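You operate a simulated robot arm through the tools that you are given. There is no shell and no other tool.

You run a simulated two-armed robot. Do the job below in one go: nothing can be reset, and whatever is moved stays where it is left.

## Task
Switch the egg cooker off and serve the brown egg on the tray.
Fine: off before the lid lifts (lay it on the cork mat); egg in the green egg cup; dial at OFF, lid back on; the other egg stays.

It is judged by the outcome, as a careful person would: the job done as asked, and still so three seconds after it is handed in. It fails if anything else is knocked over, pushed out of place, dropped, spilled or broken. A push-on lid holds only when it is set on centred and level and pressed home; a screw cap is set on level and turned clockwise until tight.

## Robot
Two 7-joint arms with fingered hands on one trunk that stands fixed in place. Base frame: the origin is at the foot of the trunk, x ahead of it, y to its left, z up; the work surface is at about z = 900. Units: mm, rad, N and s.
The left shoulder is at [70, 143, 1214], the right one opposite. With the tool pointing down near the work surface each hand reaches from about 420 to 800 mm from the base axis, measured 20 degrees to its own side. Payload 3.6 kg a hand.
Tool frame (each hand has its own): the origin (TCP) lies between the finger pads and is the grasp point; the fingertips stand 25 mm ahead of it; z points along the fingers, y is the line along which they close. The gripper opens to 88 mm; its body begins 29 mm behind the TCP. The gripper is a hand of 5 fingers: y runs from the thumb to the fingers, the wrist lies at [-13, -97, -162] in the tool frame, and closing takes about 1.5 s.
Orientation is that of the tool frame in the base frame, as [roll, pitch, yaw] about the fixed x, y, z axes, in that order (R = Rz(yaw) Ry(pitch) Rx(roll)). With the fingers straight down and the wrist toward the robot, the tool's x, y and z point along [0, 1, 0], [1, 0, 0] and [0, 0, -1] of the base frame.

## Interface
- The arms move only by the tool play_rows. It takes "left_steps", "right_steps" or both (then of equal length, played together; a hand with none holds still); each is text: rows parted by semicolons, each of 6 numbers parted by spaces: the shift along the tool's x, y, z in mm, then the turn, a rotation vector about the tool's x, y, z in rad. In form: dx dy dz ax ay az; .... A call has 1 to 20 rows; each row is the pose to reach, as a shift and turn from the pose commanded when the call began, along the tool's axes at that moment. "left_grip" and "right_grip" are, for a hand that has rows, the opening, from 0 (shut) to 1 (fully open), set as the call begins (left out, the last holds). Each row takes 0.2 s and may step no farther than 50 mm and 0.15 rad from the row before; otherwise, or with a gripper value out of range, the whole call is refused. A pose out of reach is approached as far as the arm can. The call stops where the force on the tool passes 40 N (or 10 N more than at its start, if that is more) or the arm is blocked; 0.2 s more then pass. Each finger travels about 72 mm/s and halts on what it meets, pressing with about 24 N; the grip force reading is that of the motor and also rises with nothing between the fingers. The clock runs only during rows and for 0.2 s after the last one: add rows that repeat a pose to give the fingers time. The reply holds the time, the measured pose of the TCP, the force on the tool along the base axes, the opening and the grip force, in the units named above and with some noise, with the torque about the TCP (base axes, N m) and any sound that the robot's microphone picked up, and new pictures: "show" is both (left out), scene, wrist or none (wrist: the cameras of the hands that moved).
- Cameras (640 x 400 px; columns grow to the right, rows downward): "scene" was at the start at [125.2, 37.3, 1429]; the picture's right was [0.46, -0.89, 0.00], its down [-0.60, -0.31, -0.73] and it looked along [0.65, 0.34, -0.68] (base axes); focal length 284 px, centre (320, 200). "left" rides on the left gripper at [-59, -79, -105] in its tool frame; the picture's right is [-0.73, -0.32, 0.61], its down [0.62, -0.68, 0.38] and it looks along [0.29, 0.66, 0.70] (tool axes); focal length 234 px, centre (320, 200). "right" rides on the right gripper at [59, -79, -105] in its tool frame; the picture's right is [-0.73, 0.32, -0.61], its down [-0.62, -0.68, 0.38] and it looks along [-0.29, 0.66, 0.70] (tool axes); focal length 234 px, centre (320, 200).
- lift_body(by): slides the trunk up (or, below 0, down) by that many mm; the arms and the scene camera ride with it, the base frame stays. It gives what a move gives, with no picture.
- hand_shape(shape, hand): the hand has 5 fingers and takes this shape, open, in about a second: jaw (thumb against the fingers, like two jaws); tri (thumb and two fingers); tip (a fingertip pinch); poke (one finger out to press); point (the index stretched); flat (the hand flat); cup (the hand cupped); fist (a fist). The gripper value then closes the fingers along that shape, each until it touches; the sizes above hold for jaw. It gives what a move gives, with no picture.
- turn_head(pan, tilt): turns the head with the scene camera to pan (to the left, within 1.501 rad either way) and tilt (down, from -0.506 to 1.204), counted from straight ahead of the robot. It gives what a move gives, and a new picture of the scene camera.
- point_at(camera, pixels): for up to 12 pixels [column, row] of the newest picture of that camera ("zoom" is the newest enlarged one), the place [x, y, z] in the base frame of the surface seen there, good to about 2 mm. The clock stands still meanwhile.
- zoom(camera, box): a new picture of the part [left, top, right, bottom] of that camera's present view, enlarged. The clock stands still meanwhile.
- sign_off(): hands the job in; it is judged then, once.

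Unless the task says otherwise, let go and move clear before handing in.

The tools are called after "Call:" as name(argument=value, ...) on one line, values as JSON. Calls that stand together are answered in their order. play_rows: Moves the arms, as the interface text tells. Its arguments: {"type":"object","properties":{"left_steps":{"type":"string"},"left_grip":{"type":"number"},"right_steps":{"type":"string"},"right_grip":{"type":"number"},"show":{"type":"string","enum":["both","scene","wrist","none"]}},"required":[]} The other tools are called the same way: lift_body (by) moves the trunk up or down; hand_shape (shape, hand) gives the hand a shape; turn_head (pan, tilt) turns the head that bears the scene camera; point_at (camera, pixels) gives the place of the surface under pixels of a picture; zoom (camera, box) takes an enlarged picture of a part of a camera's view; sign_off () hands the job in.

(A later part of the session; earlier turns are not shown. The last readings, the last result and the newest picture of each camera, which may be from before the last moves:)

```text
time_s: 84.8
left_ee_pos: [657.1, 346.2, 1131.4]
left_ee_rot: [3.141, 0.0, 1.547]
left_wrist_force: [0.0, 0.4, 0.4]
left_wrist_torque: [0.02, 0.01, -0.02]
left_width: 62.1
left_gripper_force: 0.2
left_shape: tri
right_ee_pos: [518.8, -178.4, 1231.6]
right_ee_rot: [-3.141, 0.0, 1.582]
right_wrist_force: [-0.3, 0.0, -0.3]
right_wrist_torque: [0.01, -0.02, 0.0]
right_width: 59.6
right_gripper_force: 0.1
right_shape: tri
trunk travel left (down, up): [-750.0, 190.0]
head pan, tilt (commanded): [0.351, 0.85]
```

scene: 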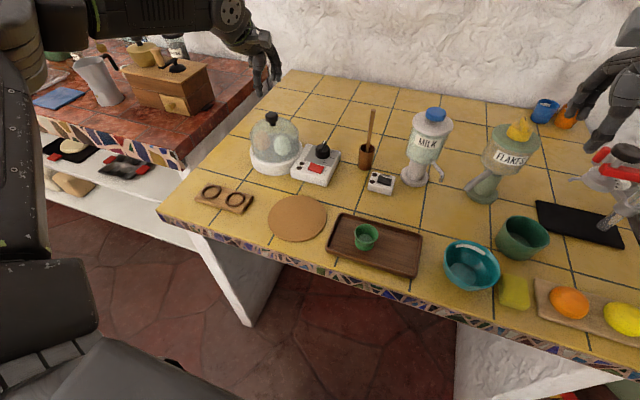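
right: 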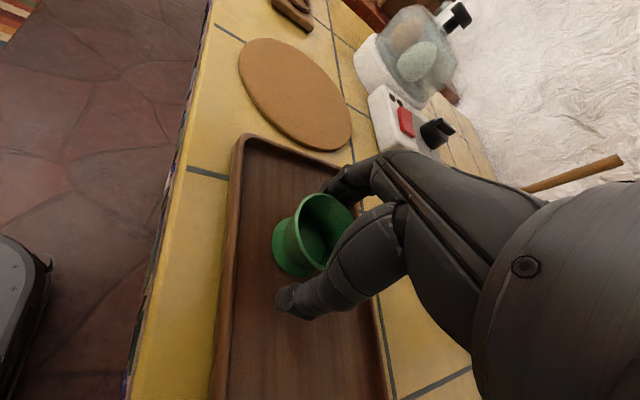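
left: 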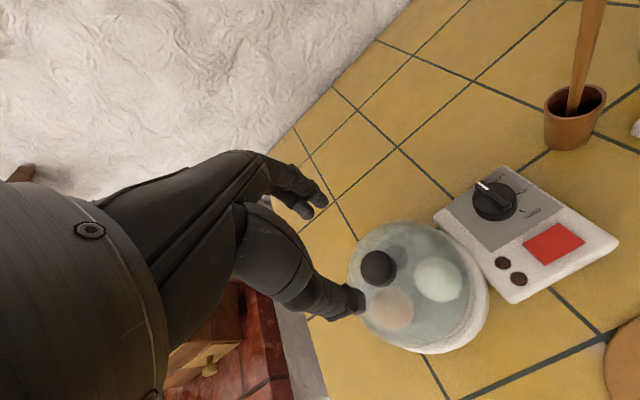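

Reached (657,346,1131). I'll refine the knob centre and dial heading from this closer overhead view.

Call:
zoom(camera="left", box=[350, 220, 500, 350])

Call:
point_at(camera="zoom", pixels=[[64, 130], [125, 130], [95, 103], [95, 155], [95, 130], [190, 275], [280, 190], [290, 150], [150, 230], [250, 240]])

Call:
zoom(camera="left", box=[450, 160, 560, 260])

```text
3.08 times, centred on (425, 285) of left
```

zoom: 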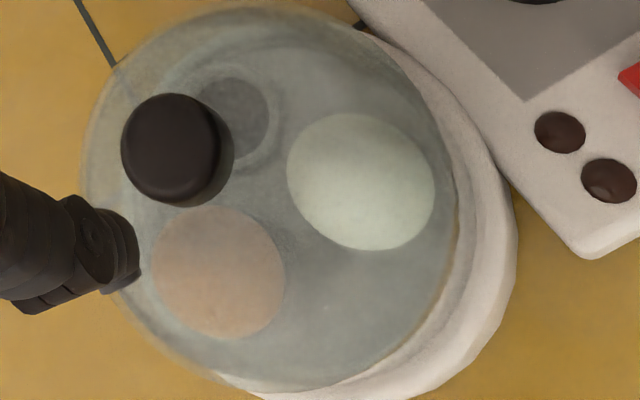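

```text
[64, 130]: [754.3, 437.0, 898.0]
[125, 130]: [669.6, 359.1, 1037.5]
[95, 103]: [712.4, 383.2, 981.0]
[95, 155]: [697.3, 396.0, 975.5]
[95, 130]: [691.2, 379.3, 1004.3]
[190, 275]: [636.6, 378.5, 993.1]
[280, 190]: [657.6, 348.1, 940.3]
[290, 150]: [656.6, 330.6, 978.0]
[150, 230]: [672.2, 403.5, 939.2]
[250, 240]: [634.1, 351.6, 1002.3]
```

```text
4.00 times, centred on (505, 210) of left
```

zoom: 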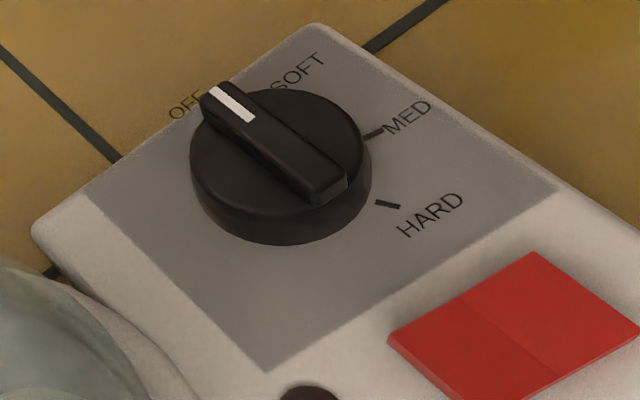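

Call:
zoom(camera="left", box=[350, 220, 500, 350])

Call:
point_at(camera="zoom", pixels=[[125, 150], [215, 145], [170, 98], [170, 195], [170, 148], [220, 245], [180, 310], [215, 275], [330, 150], [360, 180], [400, 200], [230, 120]])

```text
3.08 times, centred on (425, 285) of left
```

zoom: 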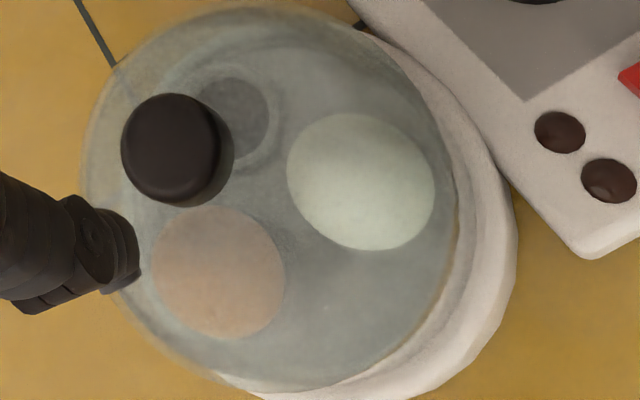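

```text
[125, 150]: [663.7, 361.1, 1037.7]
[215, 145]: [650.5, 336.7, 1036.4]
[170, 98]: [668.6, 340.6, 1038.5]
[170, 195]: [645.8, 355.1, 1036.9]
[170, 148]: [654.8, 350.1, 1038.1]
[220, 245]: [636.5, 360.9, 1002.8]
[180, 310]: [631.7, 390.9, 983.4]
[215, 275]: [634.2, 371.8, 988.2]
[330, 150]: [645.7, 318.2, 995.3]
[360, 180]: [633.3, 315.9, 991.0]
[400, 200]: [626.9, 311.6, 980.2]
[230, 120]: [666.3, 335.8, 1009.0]
```

The knob centre is about (657.8,348), matching the hand. I'll descend to TCP z≈1037 with fingers around the knob.

Call:
play_rows(left_steps="1 0 30 0 0 0; 1 0 60 0 0 0; 1 0 80 0 0 0; 1 0 90 0 0 0; 1 0 94 0 0 0; 1 0 94 0 0 0", show="both")

Call:
zoom(camera="left", box=[240, 150, 440, 340])

Call:
zoom(camera="scene", box=[235, 70, 315, 170])

```text
time_s: 86.2
left_ee_pos: [658.1, 346.1, 1036.0]
left_ee_rot: [3.14, 0.0, 1.548]
left_wrist_force: [0.2, -0.5, 0.0]
left_wrist_torque: [-0.02, 0.0, 0.01]
left_width: 62.0
left_gripper_force: 0.1
left_shape: tri
right_ee_pos: [520.0, -179.0, 1232.8]
right_ee_rot: [3.141, 0.0, 1.581]
right_wrist_force: [-0.4, -0.5, 0.3]
right_wrist_torque: [0.01, 0.02, 0.01]
right_width: 59.8
right_gripper_force: 0.1
right_shape: tri
trunk travel left (down, up): [-750.0, 190.0]
head pan, tilt (commanded): [0.351, 0.85]
```

scene: 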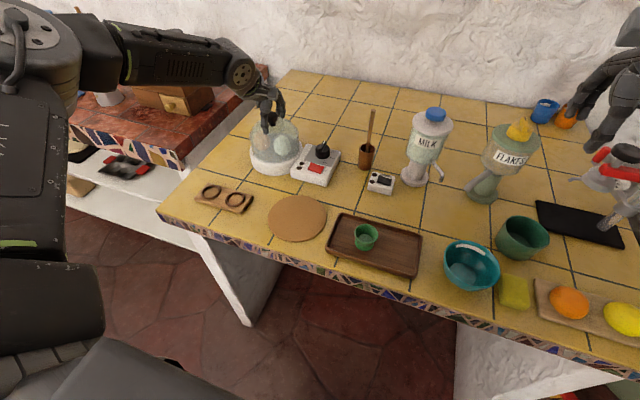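
left: 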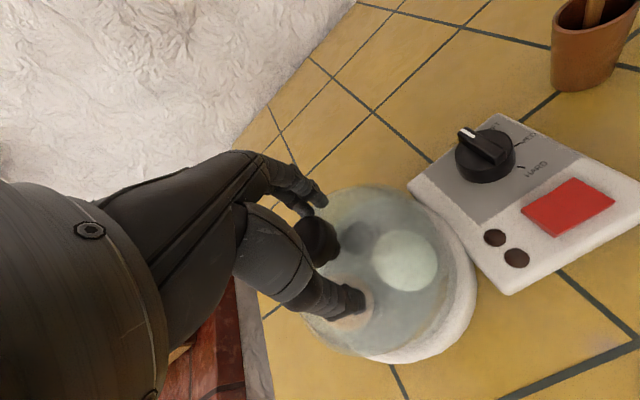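

```text
2.11 times, centred on (340, 245) of left
```

zoom: 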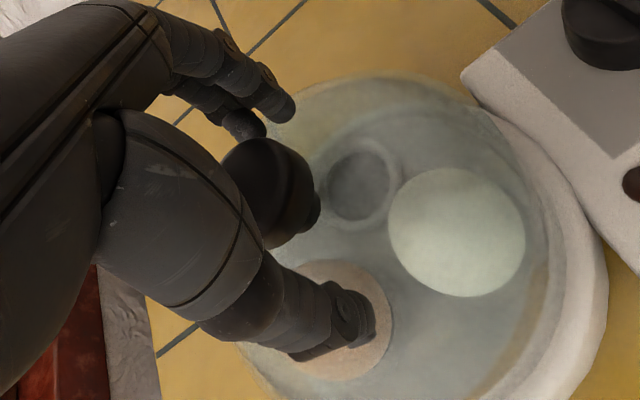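

```text
4.00 times, centred on (275, 120) of scene
```

zoom: 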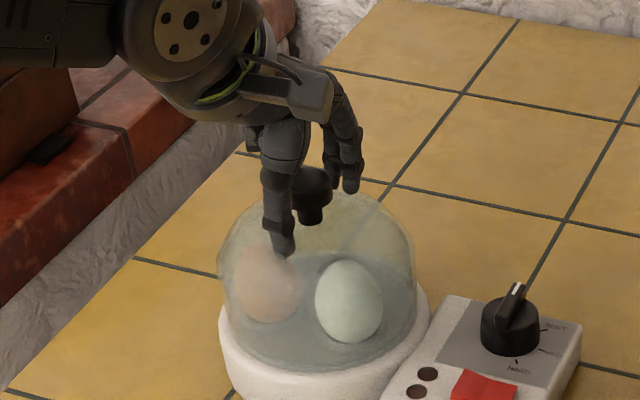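

Fingers bracket the knob with no contact on the dome. I'll close on the knob.

Call:
play_rows(left_steps="0 0 0 0 0 0; 0 0 0 0 0 0; 0 0 0 0 0 0; 0 0 0 0 0 0; 0 0 0 0 0 0; 0 0 0 0 0 0", left_grip=0.1, show="none")

Call:
zoom(camera="left", box=[240, 150, 440, 340])

Call:
zoom(camera="scene", box=[235, 70, 315, 170])

```text
time_s: 87.6
left_ee_pos: [657.3, 346.5, 1036.4]
left_ee_rot: [3.139, 0.0, 1.55]
left_wrist_force: [0.2, 1.0, -0.5]
left_wrist_torque: [-0.06, -0.1, -0.02]
left_width: 17.1
left_gripper_force: 23.9
left_shape: tri
right_ee_pos: [518.6, -178.6, 1232.0]
right_ee_rot: [3.14, -0.001, 1.58]
right_wrist_force: [0.3, -0.1, -0.4]
right_wrist_torque: [0.0, 0.01, -0.02]
right_width: 59.6
right_gripper_force: 0.2
right_shape: tri
trunk travel left (down, up): [-750.0, 190.0]
head pan, tilt (commanded): [0.351, 0.85]
```

```text
2.11 times, centred on (340, 245) of left
```

zoom: 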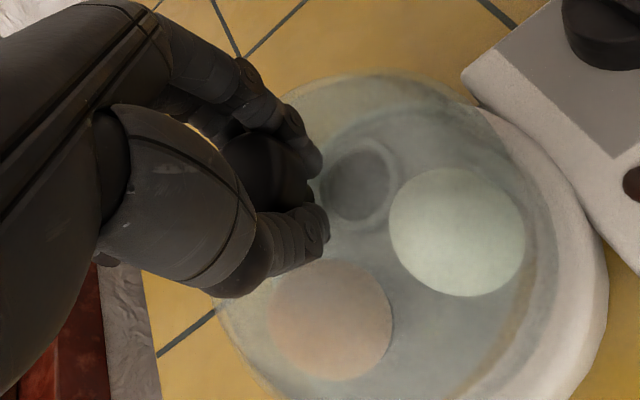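

```text
4.00 times, centred on (275, 120) of scene
```

zoom: 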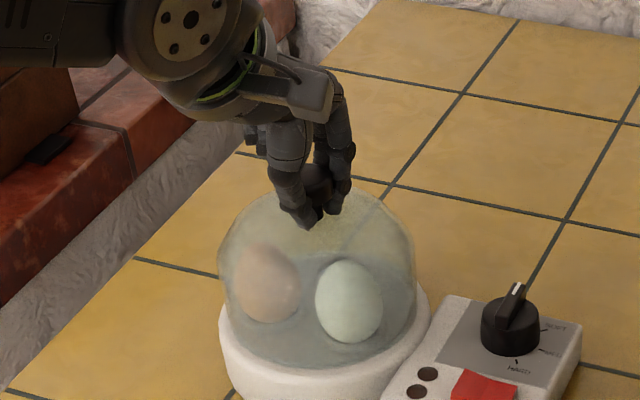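

The knob is held at 24 N. I'll lift slowly straight up in small steps and watch the force and whether the base stays put.

Call:
play_rows(left_steps="0 0 -3 0 0 0; 0 0 -6 0 0 0; 0 0 -10 0 0 0; 0 0 -15 0 0 0; 0 0 -22 0 0 0; 0 0 -30 0 0 0; 0 0 -30 0 0 0", show="both")

Call:
zoom(camera="scene", box=[235, 70, 315, 180])

```text
time_s: 89.2
left_ee_pos: [656.9, 346.4, 1063.3]
left_ee_rot: [3.14, 0.0, 1.549]
left_wrist_force: [-0.7, 0.1, -0.5]
left_wrist_torque: [-0.02, -0.02, 0.0]
left_width: 17.0
left_gripper_force: 24.4
left_shape: tri
right_ee_pos: [518.9, -178.7, 1232.2]
right_ee_rot: [-3.141, -0.001, 1.581]
right_wrist_force: [0.2, -0.5, -1.1]
right_wrist_torque: [0.02, -0.01, -0.01]
right_width: 59.4
right_gripper_force: 0.1
right_shape: tri
trunk travel left (down, up): [-750.0, 190.0]
head pan, tilt (commanded): [0.351, 0.85]
```

scene: 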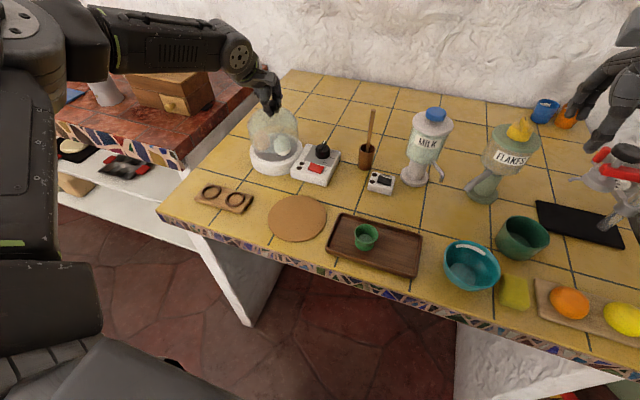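
left: 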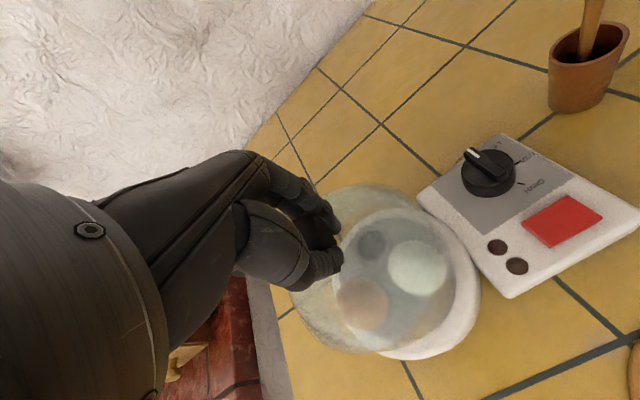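

```text
3.64 times, centred on (275, 125) of scene
```

zoom: 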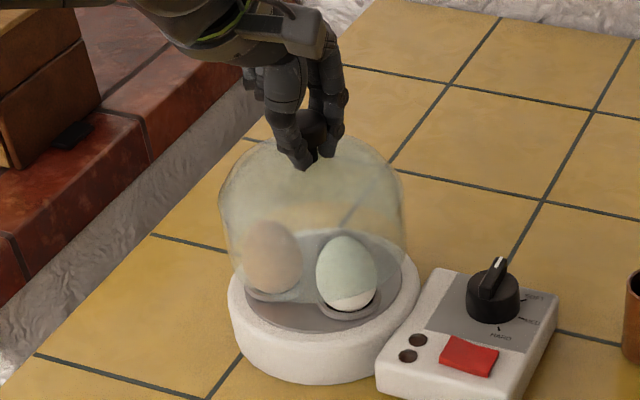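

The lid is off its seat and hanging level, base unmoved. I'll lift it clear of the eggs to TCP z≈1140, then carry it over the cork mat centre (481,212).

Call:
play_rows(left_steps="0 0 -25 0 0 0; 0 0 -50 0 0 0; 0 0 -75 0 0 0; -10 -15 -78 0 0 0; -35 -45 -78 0 0 0; -60 -77 -78 0 0 0; -85 -110 -78 0 0 0; -110 -143 -78 0 0 0; -132 -173 -78 0 0 0; -132.5 -173.5 -78 0 0 0; -132.5 -173.5 -78 0 0 0", show="both")

Call:
zoom(camera="scene", box=[235, 70, 365, 250])

```text
time_s: 91.6
left_ee_pos: [480.0, 217.4, 1144.3]
left_ee_rot: [3.141, 0.0, 1.548]
left_wrist_force: [0.4, 0.4, -1.6]
left_wrist_torque: [-0.01, 0.01, -0.01]
left_width: 17.5
left_gripper_force: 24.0
left_shape: tri
right_ee_pos: [520.5, -178.5, 1232.6]
right_ee_rot: [3.141, 0.001, 1.582]
right_wrist_force: [-0.5, 0.0, 0.3]
right_wrist_torque: [0.02, 0.01, 0.02]
right_width: 59.8
right_gripper_force: 0.0
right_shape: tri
trunk travel left (down, up): [-750.0, 190.0]
head pan, tilt (commanded): [0.351, 0.85]
```

scene: 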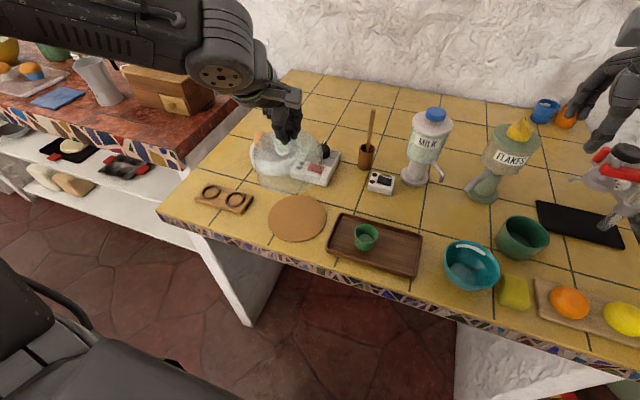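
left: 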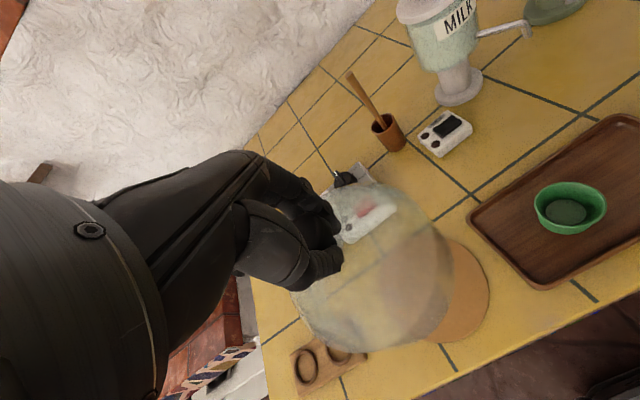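

```text
2.22 times, centred on (300, 160) of scene
```

zoom: 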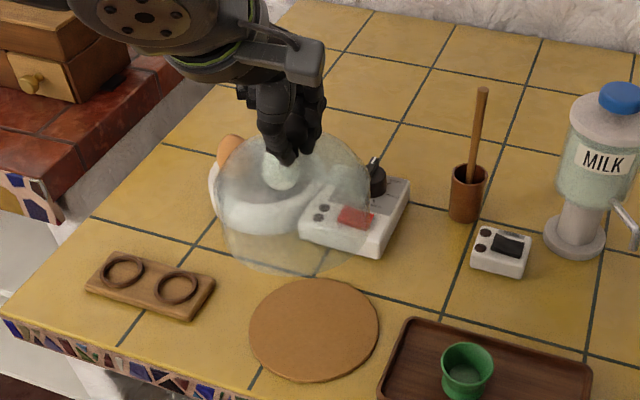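

The lid hangs level over the mat at TCP (480,217,1144). I'll re-measure the mat's edges for its exact centre.

Call:
point_at(camera="zoom", pixels=[[251, 333], [377, 324], [318, 281], [308, 380], [265, 300], [362, 362], [362, 296], [265, 362]])

Call:
zoom(camera="left", box=[260, 140, 500, 380])

```text
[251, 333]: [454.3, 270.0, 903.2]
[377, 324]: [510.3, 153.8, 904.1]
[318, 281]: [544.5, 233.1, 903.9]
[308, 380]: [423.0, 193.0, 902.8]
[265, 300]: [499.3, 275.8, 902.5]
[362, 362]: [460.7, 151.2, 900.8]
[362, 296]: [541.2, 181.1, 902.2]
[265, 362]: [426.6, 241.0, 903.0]
```

```text
1.67 times, centred on (380, 260) of left
```

zoom: 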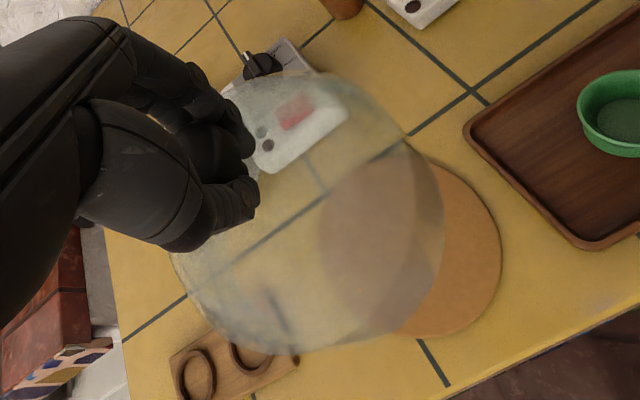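

The mat centre is (482.5,212.3), radius 65. I'll centre the lid over it and lower to TCP z≈1018, still above the mat.

Call:
play_rows(left_steps="-6.4 2 20 0 0 0; -6.4 2 55 0 0 0; -6.4 2 90 0 0 0; -6.4 2 112 0 0 0; -6.4 2 124 0 0 0; -6.4 2 124 0 0 0", show="both")

Call:
zoom(camera="scene", box=[250, 140, 350, 250])

Call:
zoom(camera="left", box=[260, 140, 500, 380])

```text
time_s: 93.0
left_ee_pos: [483.2, 210.8, 1019.5]
left_ee_rot: [3.14, 0.001, 1.549]
left_wrist_force: [0.4, -1.5, -0.3]
left_wrist_torque: [0.0, -0.03, 0.01]
left_width: 17.4
left_gripper_force: 23.5
left_shape: tri
right_ee_pos: [518.2, -178.5, 1231.7]
right_ee_rot: [-3.14, 0.001, 1.582]
right_wrist_force: [-0.2, 0.3, -0.6]
right_wrist_torque: [-0.01, -0.01, -0.01]
right_width: 59.4
right_gripper_force: 0.1
right_shape: tri
trunk travel left (down, up): [-750.0, 190.0]
head pan, tilt (commanded): [0.351, 0.85]
```

scene: 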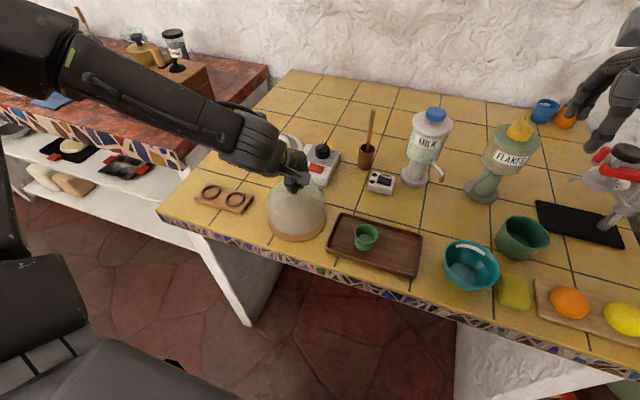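
left: 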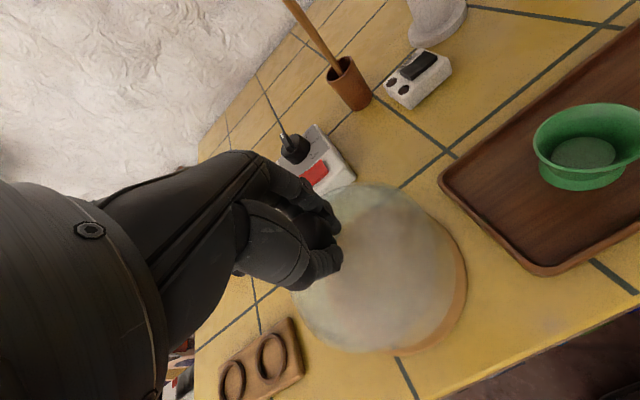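

```text
3.64 times, centred on (300, 195) of scene
```

zoom: 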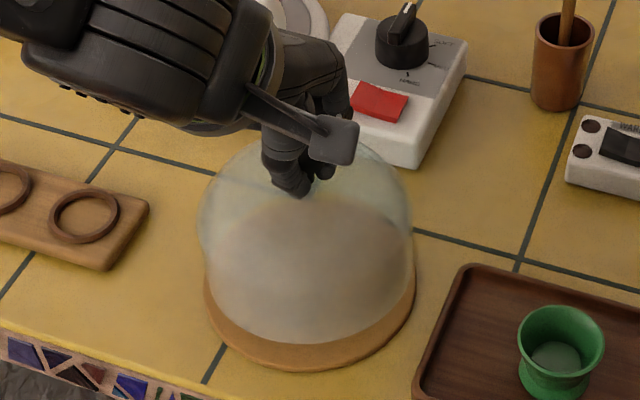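

```text
1.67 times, centred on (380, 260) of left
```

zoom: 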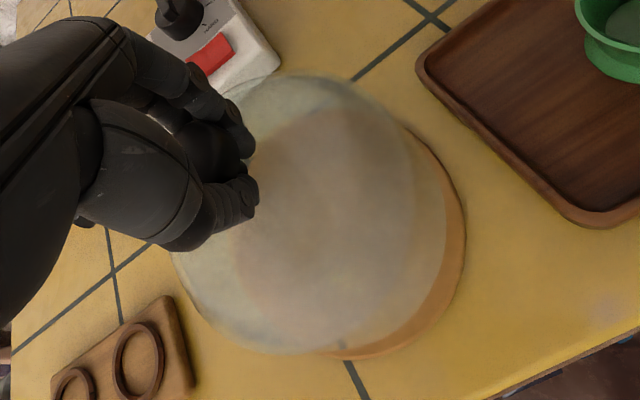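

The lid rim hovers ~15 mm above the mat, nearly concentric with it. I'll lower in 2–3 mm steps until contact.

Call:
play_rows(left_steps="0.5 0 5 0 0 0; 0.5 0 8 0 0 0; 0.5 0 10 0 0 0; 0.5 0 12 0 0 0; 0.5 0 14 0 0 0; 0.5 0 14 0 0 0", show="none")

Call:
zoom(camera="scene", box=[250, 140, 350, 250])

```text
time_s: 94.4
left_ee_pos: [483.6, 212.0, 1006.7]
left_ee_rot: [3.141, 0.0, 1.55]
left_wrist_force: [-0.6, -0.2, -1.2]
left_wrist_torque: [-0.01, -0.01, 0.03]
left_width: 17.4
left_gripper_force: 24.4
left_shape: tri
right_ee_pos: [520.0, -178.2, 1231.1]
right_ee_rot: [-3.14, 0.0, 1.581]
right_wrist_force: [0.4, 0.3, -0.1]
right_wrist_torque: [-0.01, 0.0, 0.04]
right_width: 59.5
right_gripper_force: 0.1
right_shape: tri
trunk travel left (down, up): [-750.0, 190.0]
head pan, tilt (commanded): [0.351, 0.85]
```

```text
3.64 times, centred on (300, 195) of scene
```

zoom: 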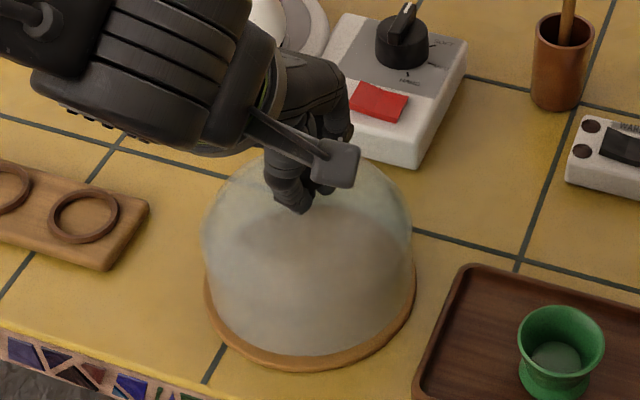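

Still a few mm above the mat; margins look even left/right and a bit larger on the near side, so I'll shift 2 mm toward me while lowering to contact.

Call:
play_rows(left_steps="-1 -2 0 0 0 0; -1 -2 2 0 0 0; -1 -2 3.5 0 0 0; -1 -2 5 0 0 0; -1 -2 6 0 0 0; -1 -2 6 0 0 0", show="none")

Call:
zoom(camera="scene", box=[260, 160, 330, 250])

```text
time_s: 95.8
left_ee_pos: [480.1, 209.2, 1001.0]
left_ee_rot: [3.135, -0.001, 1.55]
left_wrist_force: [2.0, 1.8, 16.8]
left_wrist_torque: [0.03, -0.28, 0.0]
left_width: 18.0
left_gripper_force: 23.9
left_shape: tri
right_ee_pos: [517.2, -178.9, 1233.3]
right_ee_rot: [3.138, 0.002, 1.581]
right_wrist_force: [0.8, 0.5, 0.3]
right_wrist_torque: [-0.03, 0.01, -0.01]
right_width: 59.7
right_gripper_force: 0.0
right_shape: tri
trunk travel left (down, up): [-750.0, 190.0]
head pan, tilt (commanded): [0.351, 0.85]
```

```text
4.44 times, centred on (295, 205) of scene
```

zoom: 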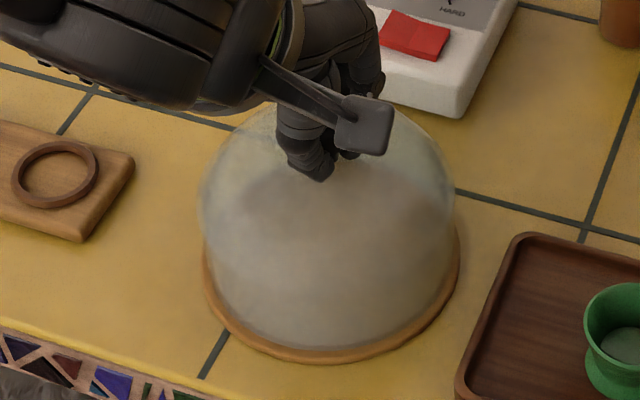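

Contact at 16.8 N with the lid inside the mat's edge all round. I'll ease off 2 mm and open the fingers.

Call:
play_rows(left_steps="0 0 -1.5 0 0 0; 0 0 -1.5 0 0 0; 0 0 -1.5 0 0 0; 0 0 -1.5 0 0 0; 0 0 -1.5 0 0 0", left_grip=0.7, show="none")

Call:
zoom(camera="scene", box=[260, 160, 330, 250])

Call:
zoom(camera="left", box=[240, 150, 480, 380])

```text
time_s: 97.0
left_ee_pos: [481.0, 210.1, 1001.5]
left_ee_rot: [3.14, -0.003, 1.551]
left_wrist_force: [-2.2, -1.4, 7.7]
left_wrist_torque: [0.08, -0.21, -0.05]
left_width: 59.8
left_gripper_force: 0.0
left_shape: tri
right_ee_pos: [518.5, -179.1, 1232.1]
right_ee_rot: [3.14, 0.0, 1.58]
right_wrist_force: [-0.1, 0.5, -0.6]
right_wrist_torque: [0.01, 0.0, -0.01]
right_width: 59.5
right_gripper_force: 0.0
right_shape: tri
trunk travel left (down, up): [-750.0, 190.0]
head pan, tilt (commanded): [0.351, 0.85]
```

```text
4.44 times, centred on (295, 205) of scene
```

zoom: 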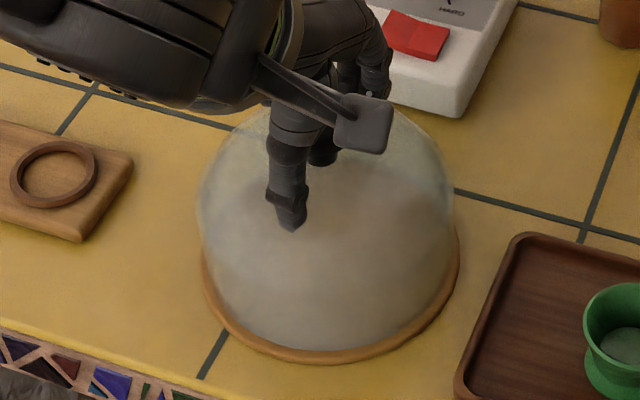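

```text
1.74 times, centred on (360, 265) of left
```

zoom: 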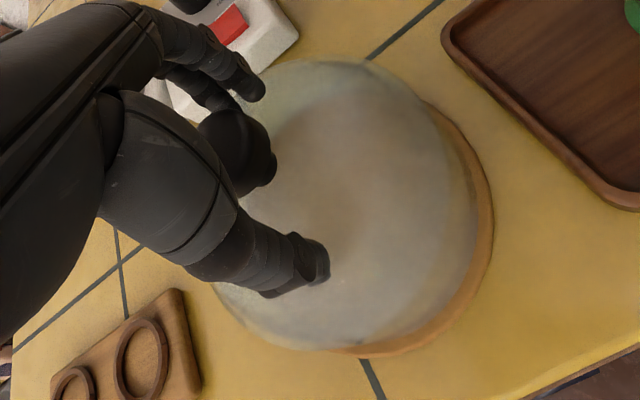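

Fingers are open around the knob, with a slight 8 N touch of the thumb on the dome. I'll lift straight up to clear it.

Call:
play_rows(left_steps="0 0 -5 0 0 0; 0 0 -15 0 0 0; 0 0 -40 0 0 0; 0 0 -80 0 0 0; 0 0 -125 0 0 0; 0 0 -170 0 0 0; 0 0 -170 0 0 0", show="both")

Call:
zoom(camera="scene", box=[240, 110, 340, 250])

```text
time_s: 98.6
left_ee_pos: [481.7, 209.3, 1170.4]
left_ee_rot: [3.141, 0.001, 1.549]
left_wrist_force: [-0.2, 0.7, -0.3]
left_wrist_torque: [-0.01, -0.01, 0.0]
left_width: 61.4
left_gripper_force: 0.1
left_shape: tri
right_ee_pos: [519.2, -178.5, 1231.6]
right_ee_rot: [-3.142, -0.001, 1.581]
right_wrist_force: [-0.6, 0.9, 0.4]
right_wrist_torque: [0.02, 0.03, 0.03]
right_width: 59.5
right_gripper_force: 0.0
right_shape: tri
trunk travel left (down, up): [-750.0, 190.0]
head pan, tilt (commanded): [0.351, 0.85]
```

scene: 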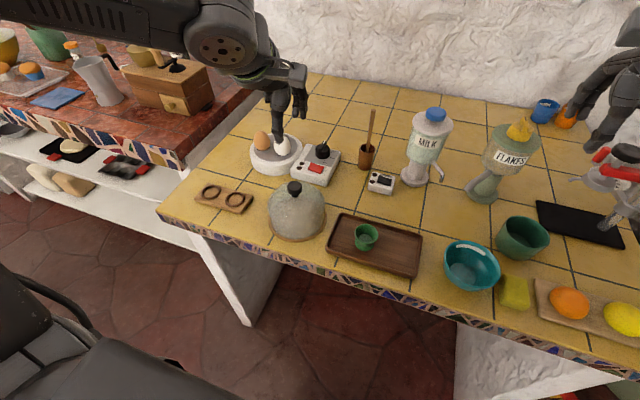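
left: 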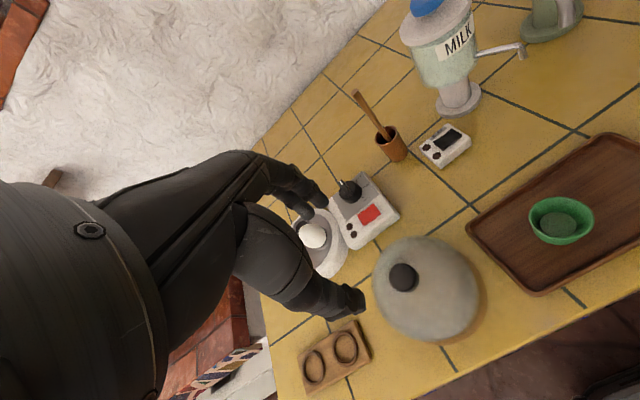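

```text
2.86 times, centred on (290, 180) of scene
```

zoom: 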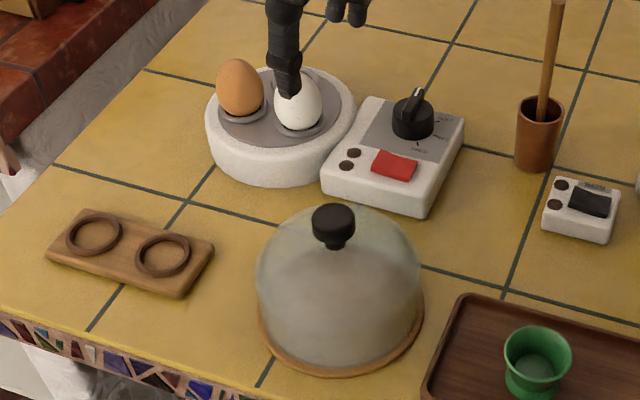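

The lid rests on the mat; the brown and white eggs are now bare. I'll measure both eggs.

Call:
zoom(camera="scene", box=[250, 120, 310, 180])

Call:
point_at(camera="zoom", pixels=[[180, 110], [175, 85], [140, 110], [225, 115], [182, 150], [182, 180], [310, 170], [360, 160], [280, 140], [240, 180], [300, 215], [150, 185]])

```text
6.67 times, centred on (280, 150) of scene
```

zoom: 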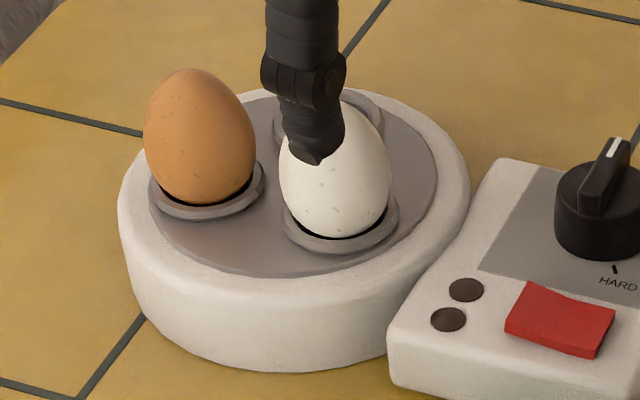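

```text
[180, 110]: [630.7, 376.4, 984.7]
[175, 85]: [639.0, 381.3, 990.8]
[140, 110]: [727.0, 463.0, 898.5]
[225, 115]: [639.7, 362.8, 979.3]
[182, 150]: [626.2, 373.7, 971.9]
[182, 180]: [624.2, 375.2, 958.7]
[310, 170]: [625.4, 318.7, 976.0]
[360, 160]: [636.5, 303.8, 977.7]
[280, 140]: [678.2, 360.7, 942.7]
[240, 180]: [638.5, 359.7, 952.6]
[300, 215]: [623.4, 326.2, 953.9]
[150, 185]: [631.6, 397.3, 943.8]
```

Fitting the surface points gives the brown egg's axis at about (644.3,379.5), widest r≈21 at z≈960, top z≈993; the white egg is 59 mm away in −y, so a pinch along x is safe. I'll hover above the brown egg.

Call:
play_rows(left_steps="28 27 0 0 0 -0.015; 56 54 0 0 0 -0.03; 84 81 0 0 0 -0.045; 112 108 0 0 0 -0.06; 140 135 0 0 0 -0.075; 168 160 10 0 0 -0.09; 173 159 50 0 0 -0.09; 173.5 158.5 90 0 0 -0.09; 173.5 158.5 90 0 0 -0.09; 173.5 158.5 90 0 0 -0.09", left_grip=0.75, show="both")

Call:
zoom(camera="left", box=[260, 170, 460, 360])

```text
time_s: 100.8
left_ee_pos: [644.3, 380.0, 1080.5]
left_ee_rot: [3.139, 0.001, 1.639]
left_wrist_force: [0.1, -0.4, 0.3]
left_wrist_torque: [0.0, -0.02, 0.01]
left_width: 65.6
left_gripper_force: 0.0
left_shape: tri
right_ee_pos: [519.6, -177.8, 1232.1]
right_ee_rot: [3.141, 0.0, 1.581]
right_wrist_force: [-0.1, 0.1, 0.8]
right_wrist_torque: [-0.01, -0.01, -0.02]
right_width: 59.5
right_gripper_force: 0.2
right_shape: tri
trunk travel left (down, up): [-750.0, 190.0]
head pan, tilt (commanded): [0.351, 0.85]
```

scene: 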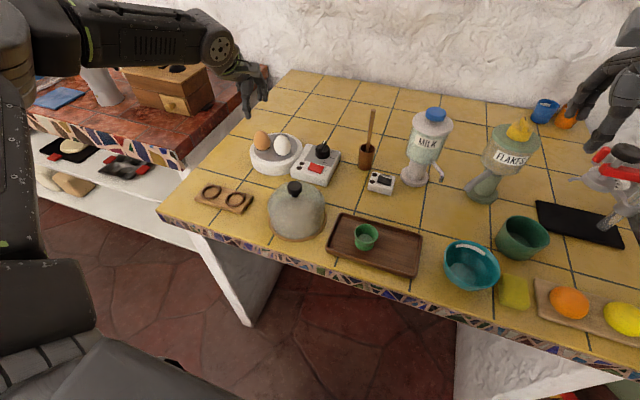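
left: 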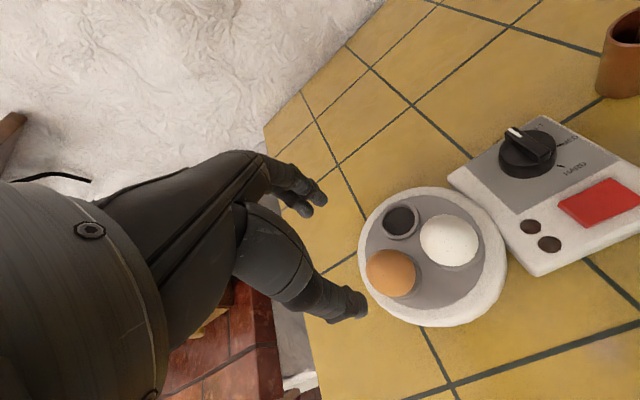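

```text
2.11 times, centred on (360, 265) of left
```

zoom: 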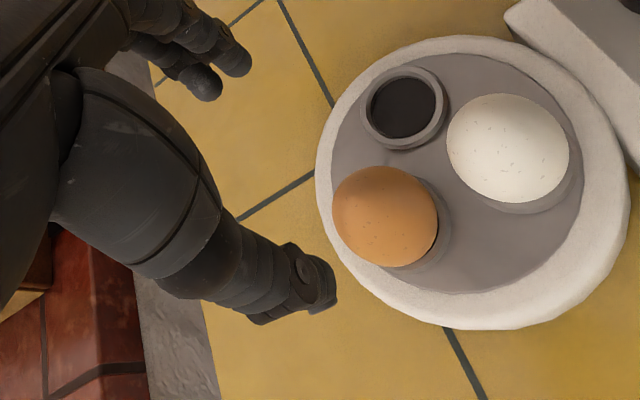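

Hovering at (644,380,1080). I'll refine the brown egg's centre with points seen from this second angle, and also the fingertip heights.

Call:
point_at(camera="zoom", pixels=[[385, 217], [345, 215], [425, 215], [385, 180], [385, 255], [360, 190], [410, 245], [205, 90], [240, 65], [320, 300], [325, 280], [300, 310]])

Call:
point_at(camera="scene", pixels=[[262, 139], [256, 139], [268, 141], [262, 148], [262, 132], [247, 113], [265, 100], [244, 100]])

```text
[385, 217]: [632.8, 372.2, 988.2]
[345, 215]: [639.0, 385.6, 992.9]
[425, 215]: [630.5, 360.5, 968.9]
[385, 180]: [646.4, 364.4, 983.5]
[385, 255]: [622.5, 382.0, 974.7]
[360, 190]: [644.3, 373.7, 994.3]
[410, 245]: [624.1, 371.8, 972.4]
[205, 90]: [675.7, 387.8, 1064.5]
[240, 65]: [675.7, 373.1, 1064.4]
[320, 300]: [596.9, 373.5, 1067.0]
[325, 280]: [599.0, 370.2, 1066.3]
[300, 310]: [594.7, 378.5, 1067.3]
```

```text
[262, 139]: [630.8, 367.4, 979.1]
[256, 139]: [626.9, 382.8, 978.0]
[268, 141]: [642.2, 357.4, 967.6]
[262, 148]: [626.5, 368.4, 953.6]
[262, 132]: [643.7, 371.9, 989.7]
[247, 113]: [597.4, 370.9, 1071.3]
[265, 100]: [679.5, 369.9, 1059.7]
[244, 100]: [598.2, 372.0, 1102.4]
```

The refined egg axis is (643,378.5) with r≈21. I'll descend to TCP z≈981 (tips ~956, just below the widest part) with the fingers open around it.

Call:
play_rows(left_steps="-1 -1.4 40 0 0 0; -1 -1.4 70 0 0 0; -1 -1.4 88 0 0 0; -1 -1.4 99 0 0 0; -1 -1.4 99 0 0 0", show="none")

Call:
zoom(camera="left", box=[240, 150, 440, 340])

Call:
zoom(camera="scene", box=[235, 90, 315, 180])

```text
time_s: 102.0
left_ee_pos: [643.0, 379.0, 981.8]
left_ee_rot: [3.14, -0.001, 1.64]
left_wrist_force: [-0.1, 0.1, 0.6]
left_wrist_torque: [0.0, 0.0, -0.01]
left_width: 66.0
left_gripper_force: 0.0
left_shape: tri
right_ee_pos: [519.1, -178.4, 1231.4]
right_ee_rot: [-3.141, 0.0, 1.581]
right_wrist_force: [-0.9, -0.3, 0.4]
right_wrist_torque: [-0.01, -0.01, 0.01]
right_width: 59.5
right_gripper_force: 0.0
right_shape: tri
trunk travel left (down, up): [-750.0, 190.0]
head pan, tilt (commanded): [0.351, 0.85]
```

```text
2.11 times, centred on (340, 245) of left
```

zoom: 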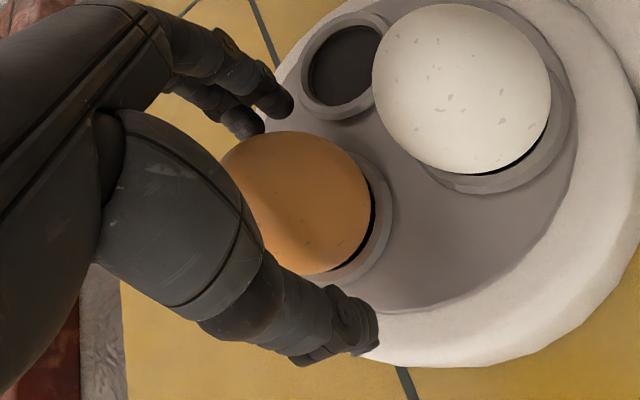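

```text
4.44 times, centred on (275, 135) of scene
```

zoom: 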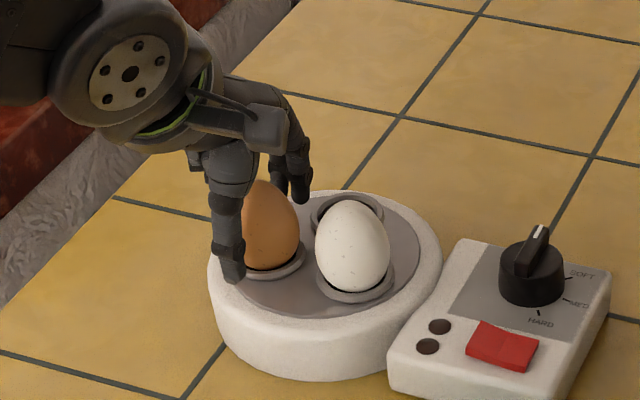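

The fingers straddle the brown egg, clear of the white one. I'll close gently on it.

Call:
play_rows(left_steps="0 0 0 0 0 0; 0 0 0 0 0 0; 0 0 0 0 0 0; 0 0 0 0 0 0; 0 0 0 0 0 0", left_grip=0.3, show="none")

Call:
zoom(camera="left", box=[240, 150, 440, 340])

Call:
zoom(camera="scene", box=[235, 90, 315, 180])

```text
time_s: 103.2
left_ee_pos: [642.4, 378.4, 981.9]
left_ee_rot: [3.14, 0.0, 1.64]
left_wrist_force: [0.0, -0.2, 0.6]
left_wrist_torque: [0.0, 0.04, 0.0]
left_width: 34.5
left_gripper_force: 20.5
left_shape: tri
right_ee_pos: [519.3, -177.9, 1232.7]
right_ee_rot: [3.141, -0.001, 1.582]
right_wrist_force: [0.3, 0.2, -0.4]
right_wrist_torque: [-0.03, 0.01, -0.01]
right_width: 59.7
right_gripper_force: 0.1
right_shape: tri
trunk travel left (down, up): [-750.0, 190.0]
head pan, tilt (commanded): [0.351, 0.85]
```

```text
2.11 times, centred on (340, 245) of left
```

zoom: 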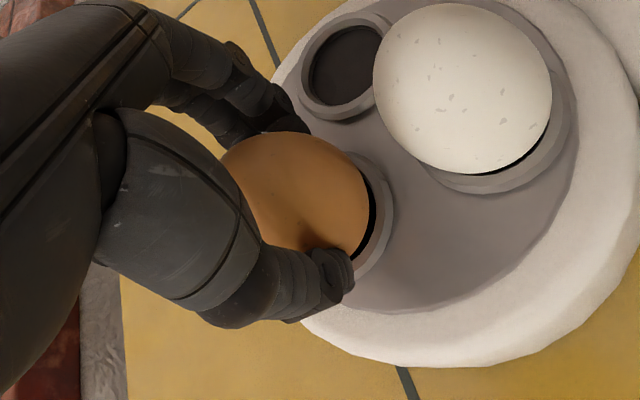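

```text
4.44 times, centred on (275, 135) of scene
```

zoom: 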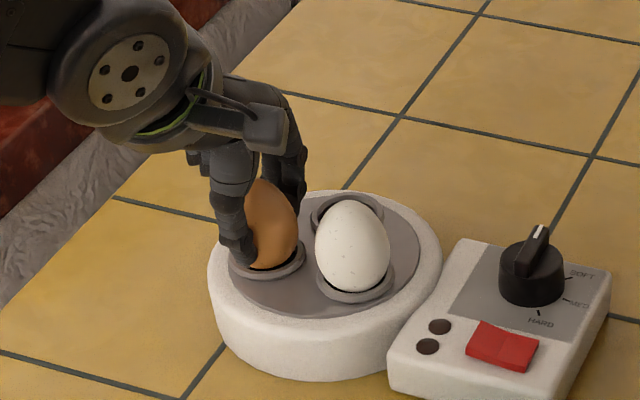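

The egg is held (34.5 mm, 20 N). I'll lift slowly 30 mm and check it comes along.

Call:
play_rows(left_steps="0 0 0 0 0 0; 0 0 -4 0 0 0; 0 0 -9 0 0 0; 0 0 -15 0 0 0; 0 0 -22 0 0 0; 0 0 -30 0 0 0; 0 0 -30 0 0 0", left_grip=0.2, show="none")

Call:
zoom(camera="scene", box=[235, 80, 315, 180])

Call:
zoom(camera="left", box=[240, 150, 440, 340])

```text
time_s: 104.8
left_ee_pos: [641.9, 379.6, 1011.2]
left_ee_rot: [3.138, 0.0, 1.638]
left_wrist_force: [0.6, -0.2, -0.7]
left_wrist_torque: [0.01, 0.03, 0.0]
left_width: 34.6
left_gripper_force: 19.9
left_shape: tri
right_ee_pos: [519.7, -177.6, 1233.4]
right_ee_rot: [-3.141, -0.001, 1.581]
right_wrist_force: [-0.7, -0.2, -0.4]
right_wrist_torque: [-0.02, -0.01, 0.0]
right_width: 59.5
right_gripper_force: 0.0
right_shape: tri
trunk travel left (down, up): [-750.0, 190.0]
head pan, tilt (commanded): [0.351, 0.85]
```

```text
4.00 times, centred on (275, 130) of scene
```

zoom: 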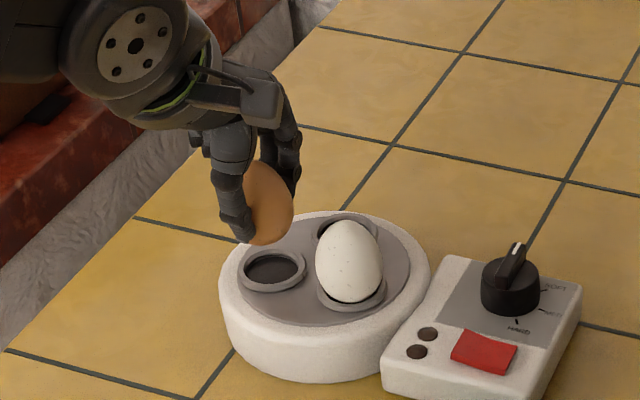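

```text
2.11 times, centred on (340, 245) of left
```

zoom: 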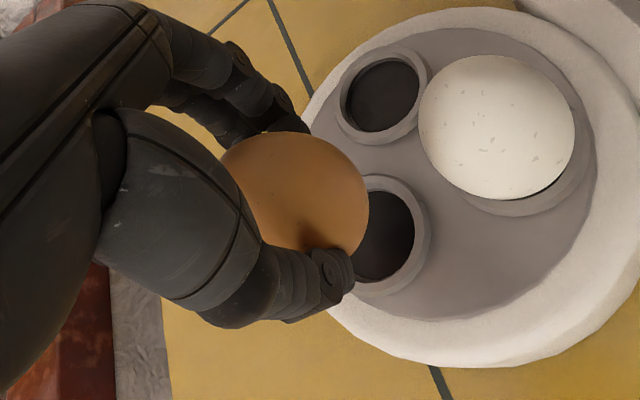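

The egg came out cleanly and the white egg is undisturbed. I'll measure the cup's rim on the tray for the target before carrying it over.

Call:
zoom(camera="scene", box=[345, 215, 385, 260])

Call:
point_at(camera="zoom", pixels=[[320, 120], [235, 160], [405, 160], [320, 215], [320, 150], [300, 180]])

```text
8.89 times, centred on (365, 238) of scene
```

zoom: 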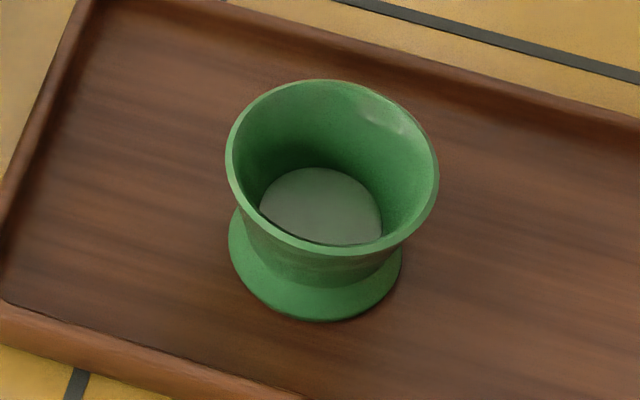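

```text
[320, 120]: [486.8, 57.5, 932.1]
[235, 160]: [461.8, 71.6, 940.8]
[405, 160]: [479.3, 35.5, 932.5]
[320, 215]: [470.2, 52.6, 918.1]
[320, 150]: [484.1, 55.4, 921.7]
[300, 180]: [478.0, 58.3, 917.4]
```

Call:
point_at(camera="zoom", pixels=[[230, 158], [434, 178], [328, 84], [335, 248], [260, 110], [405, 235], [400, 115], [265, 220], [320, 205], [320, 180]])

```text
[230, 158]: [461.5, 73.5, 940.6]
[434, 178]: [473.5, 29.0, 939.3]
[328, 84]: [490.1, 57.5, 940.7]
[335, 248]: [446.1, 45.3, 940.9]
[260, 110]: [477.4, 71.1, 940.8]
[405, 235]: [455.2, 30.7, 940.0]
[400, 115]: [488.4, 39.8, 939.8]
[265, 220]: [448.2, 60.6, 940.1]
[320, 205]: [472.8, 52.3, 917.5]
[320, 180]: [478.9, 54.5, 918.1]
```

The cup's rim centre is (467.6,51), rim z 940.5, inner floor z≈918. I'll lift the egg to TCP z≈1111 and carry it over the cup, turning to heading −35°.

Call:
play_rows(left_steps="0 0 -30 0 0 0; 0 0 -65 0 0 0; 0 0 -100 0 0 0; -35.1 -21.8 -100 0 0 0.075; -70.2 -43.6 -100 0 0 0.15; -105.4 -65.5 -100 0 0 0.225; -140.5 -87.3 -100 0 0 0.3; -175.6 -109.1 -100 0 0 0.375; -210.7 -130.9 -100 0 0 0.45; -245.9 -152.8 -100 0 0 0.53; -281 -174.6 -100 0 0 0.605; -316.1 -196.4 -100 0 0 0.68; -316.1 -196.4 -100 0 0 0.68", show="both")

Call:
zoom(camera="scene", box=[290, 130, 450, 290])

```text
time_s: 107.6
left_ee_pos: [464.4, 50.7, 1111.7]
left_ee_rot: [3.139, 0.0, 0.959]
left_wrist_force: [0.8, 0.8, -0.4]
left_wrist_torque: [0.02, 0.01, -0.02]
left_width: 34.1
left_gripper_force: 20.3
left_shape: tri
right_ee_pos: [519.9, -178.0, 1232.2]
right_ee_rot: [-3.141, 0.0, 1.582]
right_wrist_force: [0.3, 1.0, 0.1]
right_wrist_torque: [0.0, 0.0, 0.02]
right_width: 59.6
right_gripper_force: 0.1
right_shape: tri
trunk travel left (down, up): [-750.0, 190.0]
head pan, tilt (commanded): [0.351, 0.85]
```

scene: 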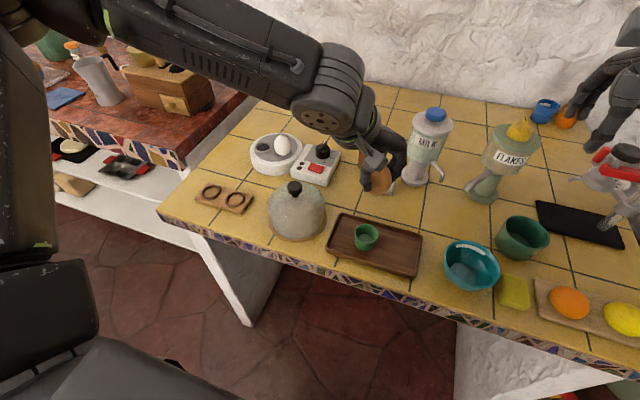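
left: 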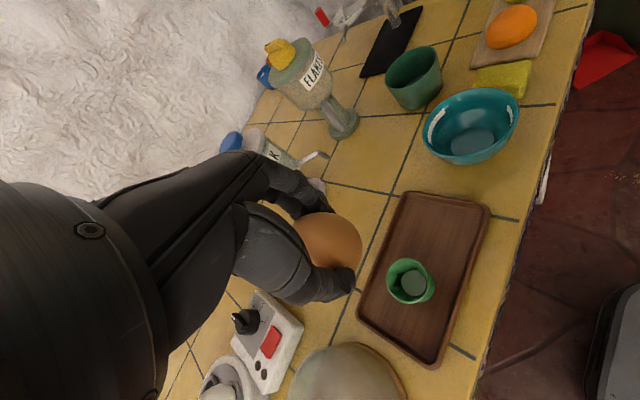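

```text
2.50 times, centred on (370, 210) of scene
```

zoom: 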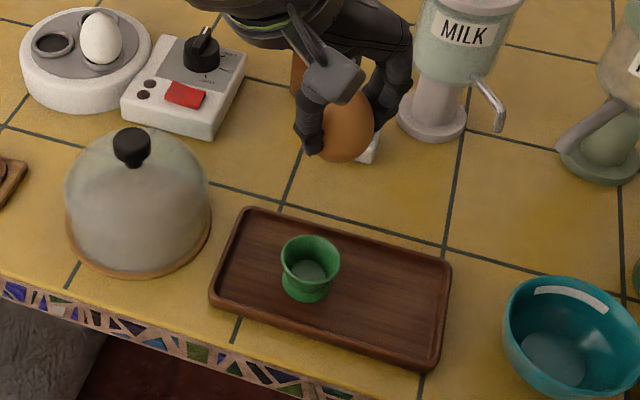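

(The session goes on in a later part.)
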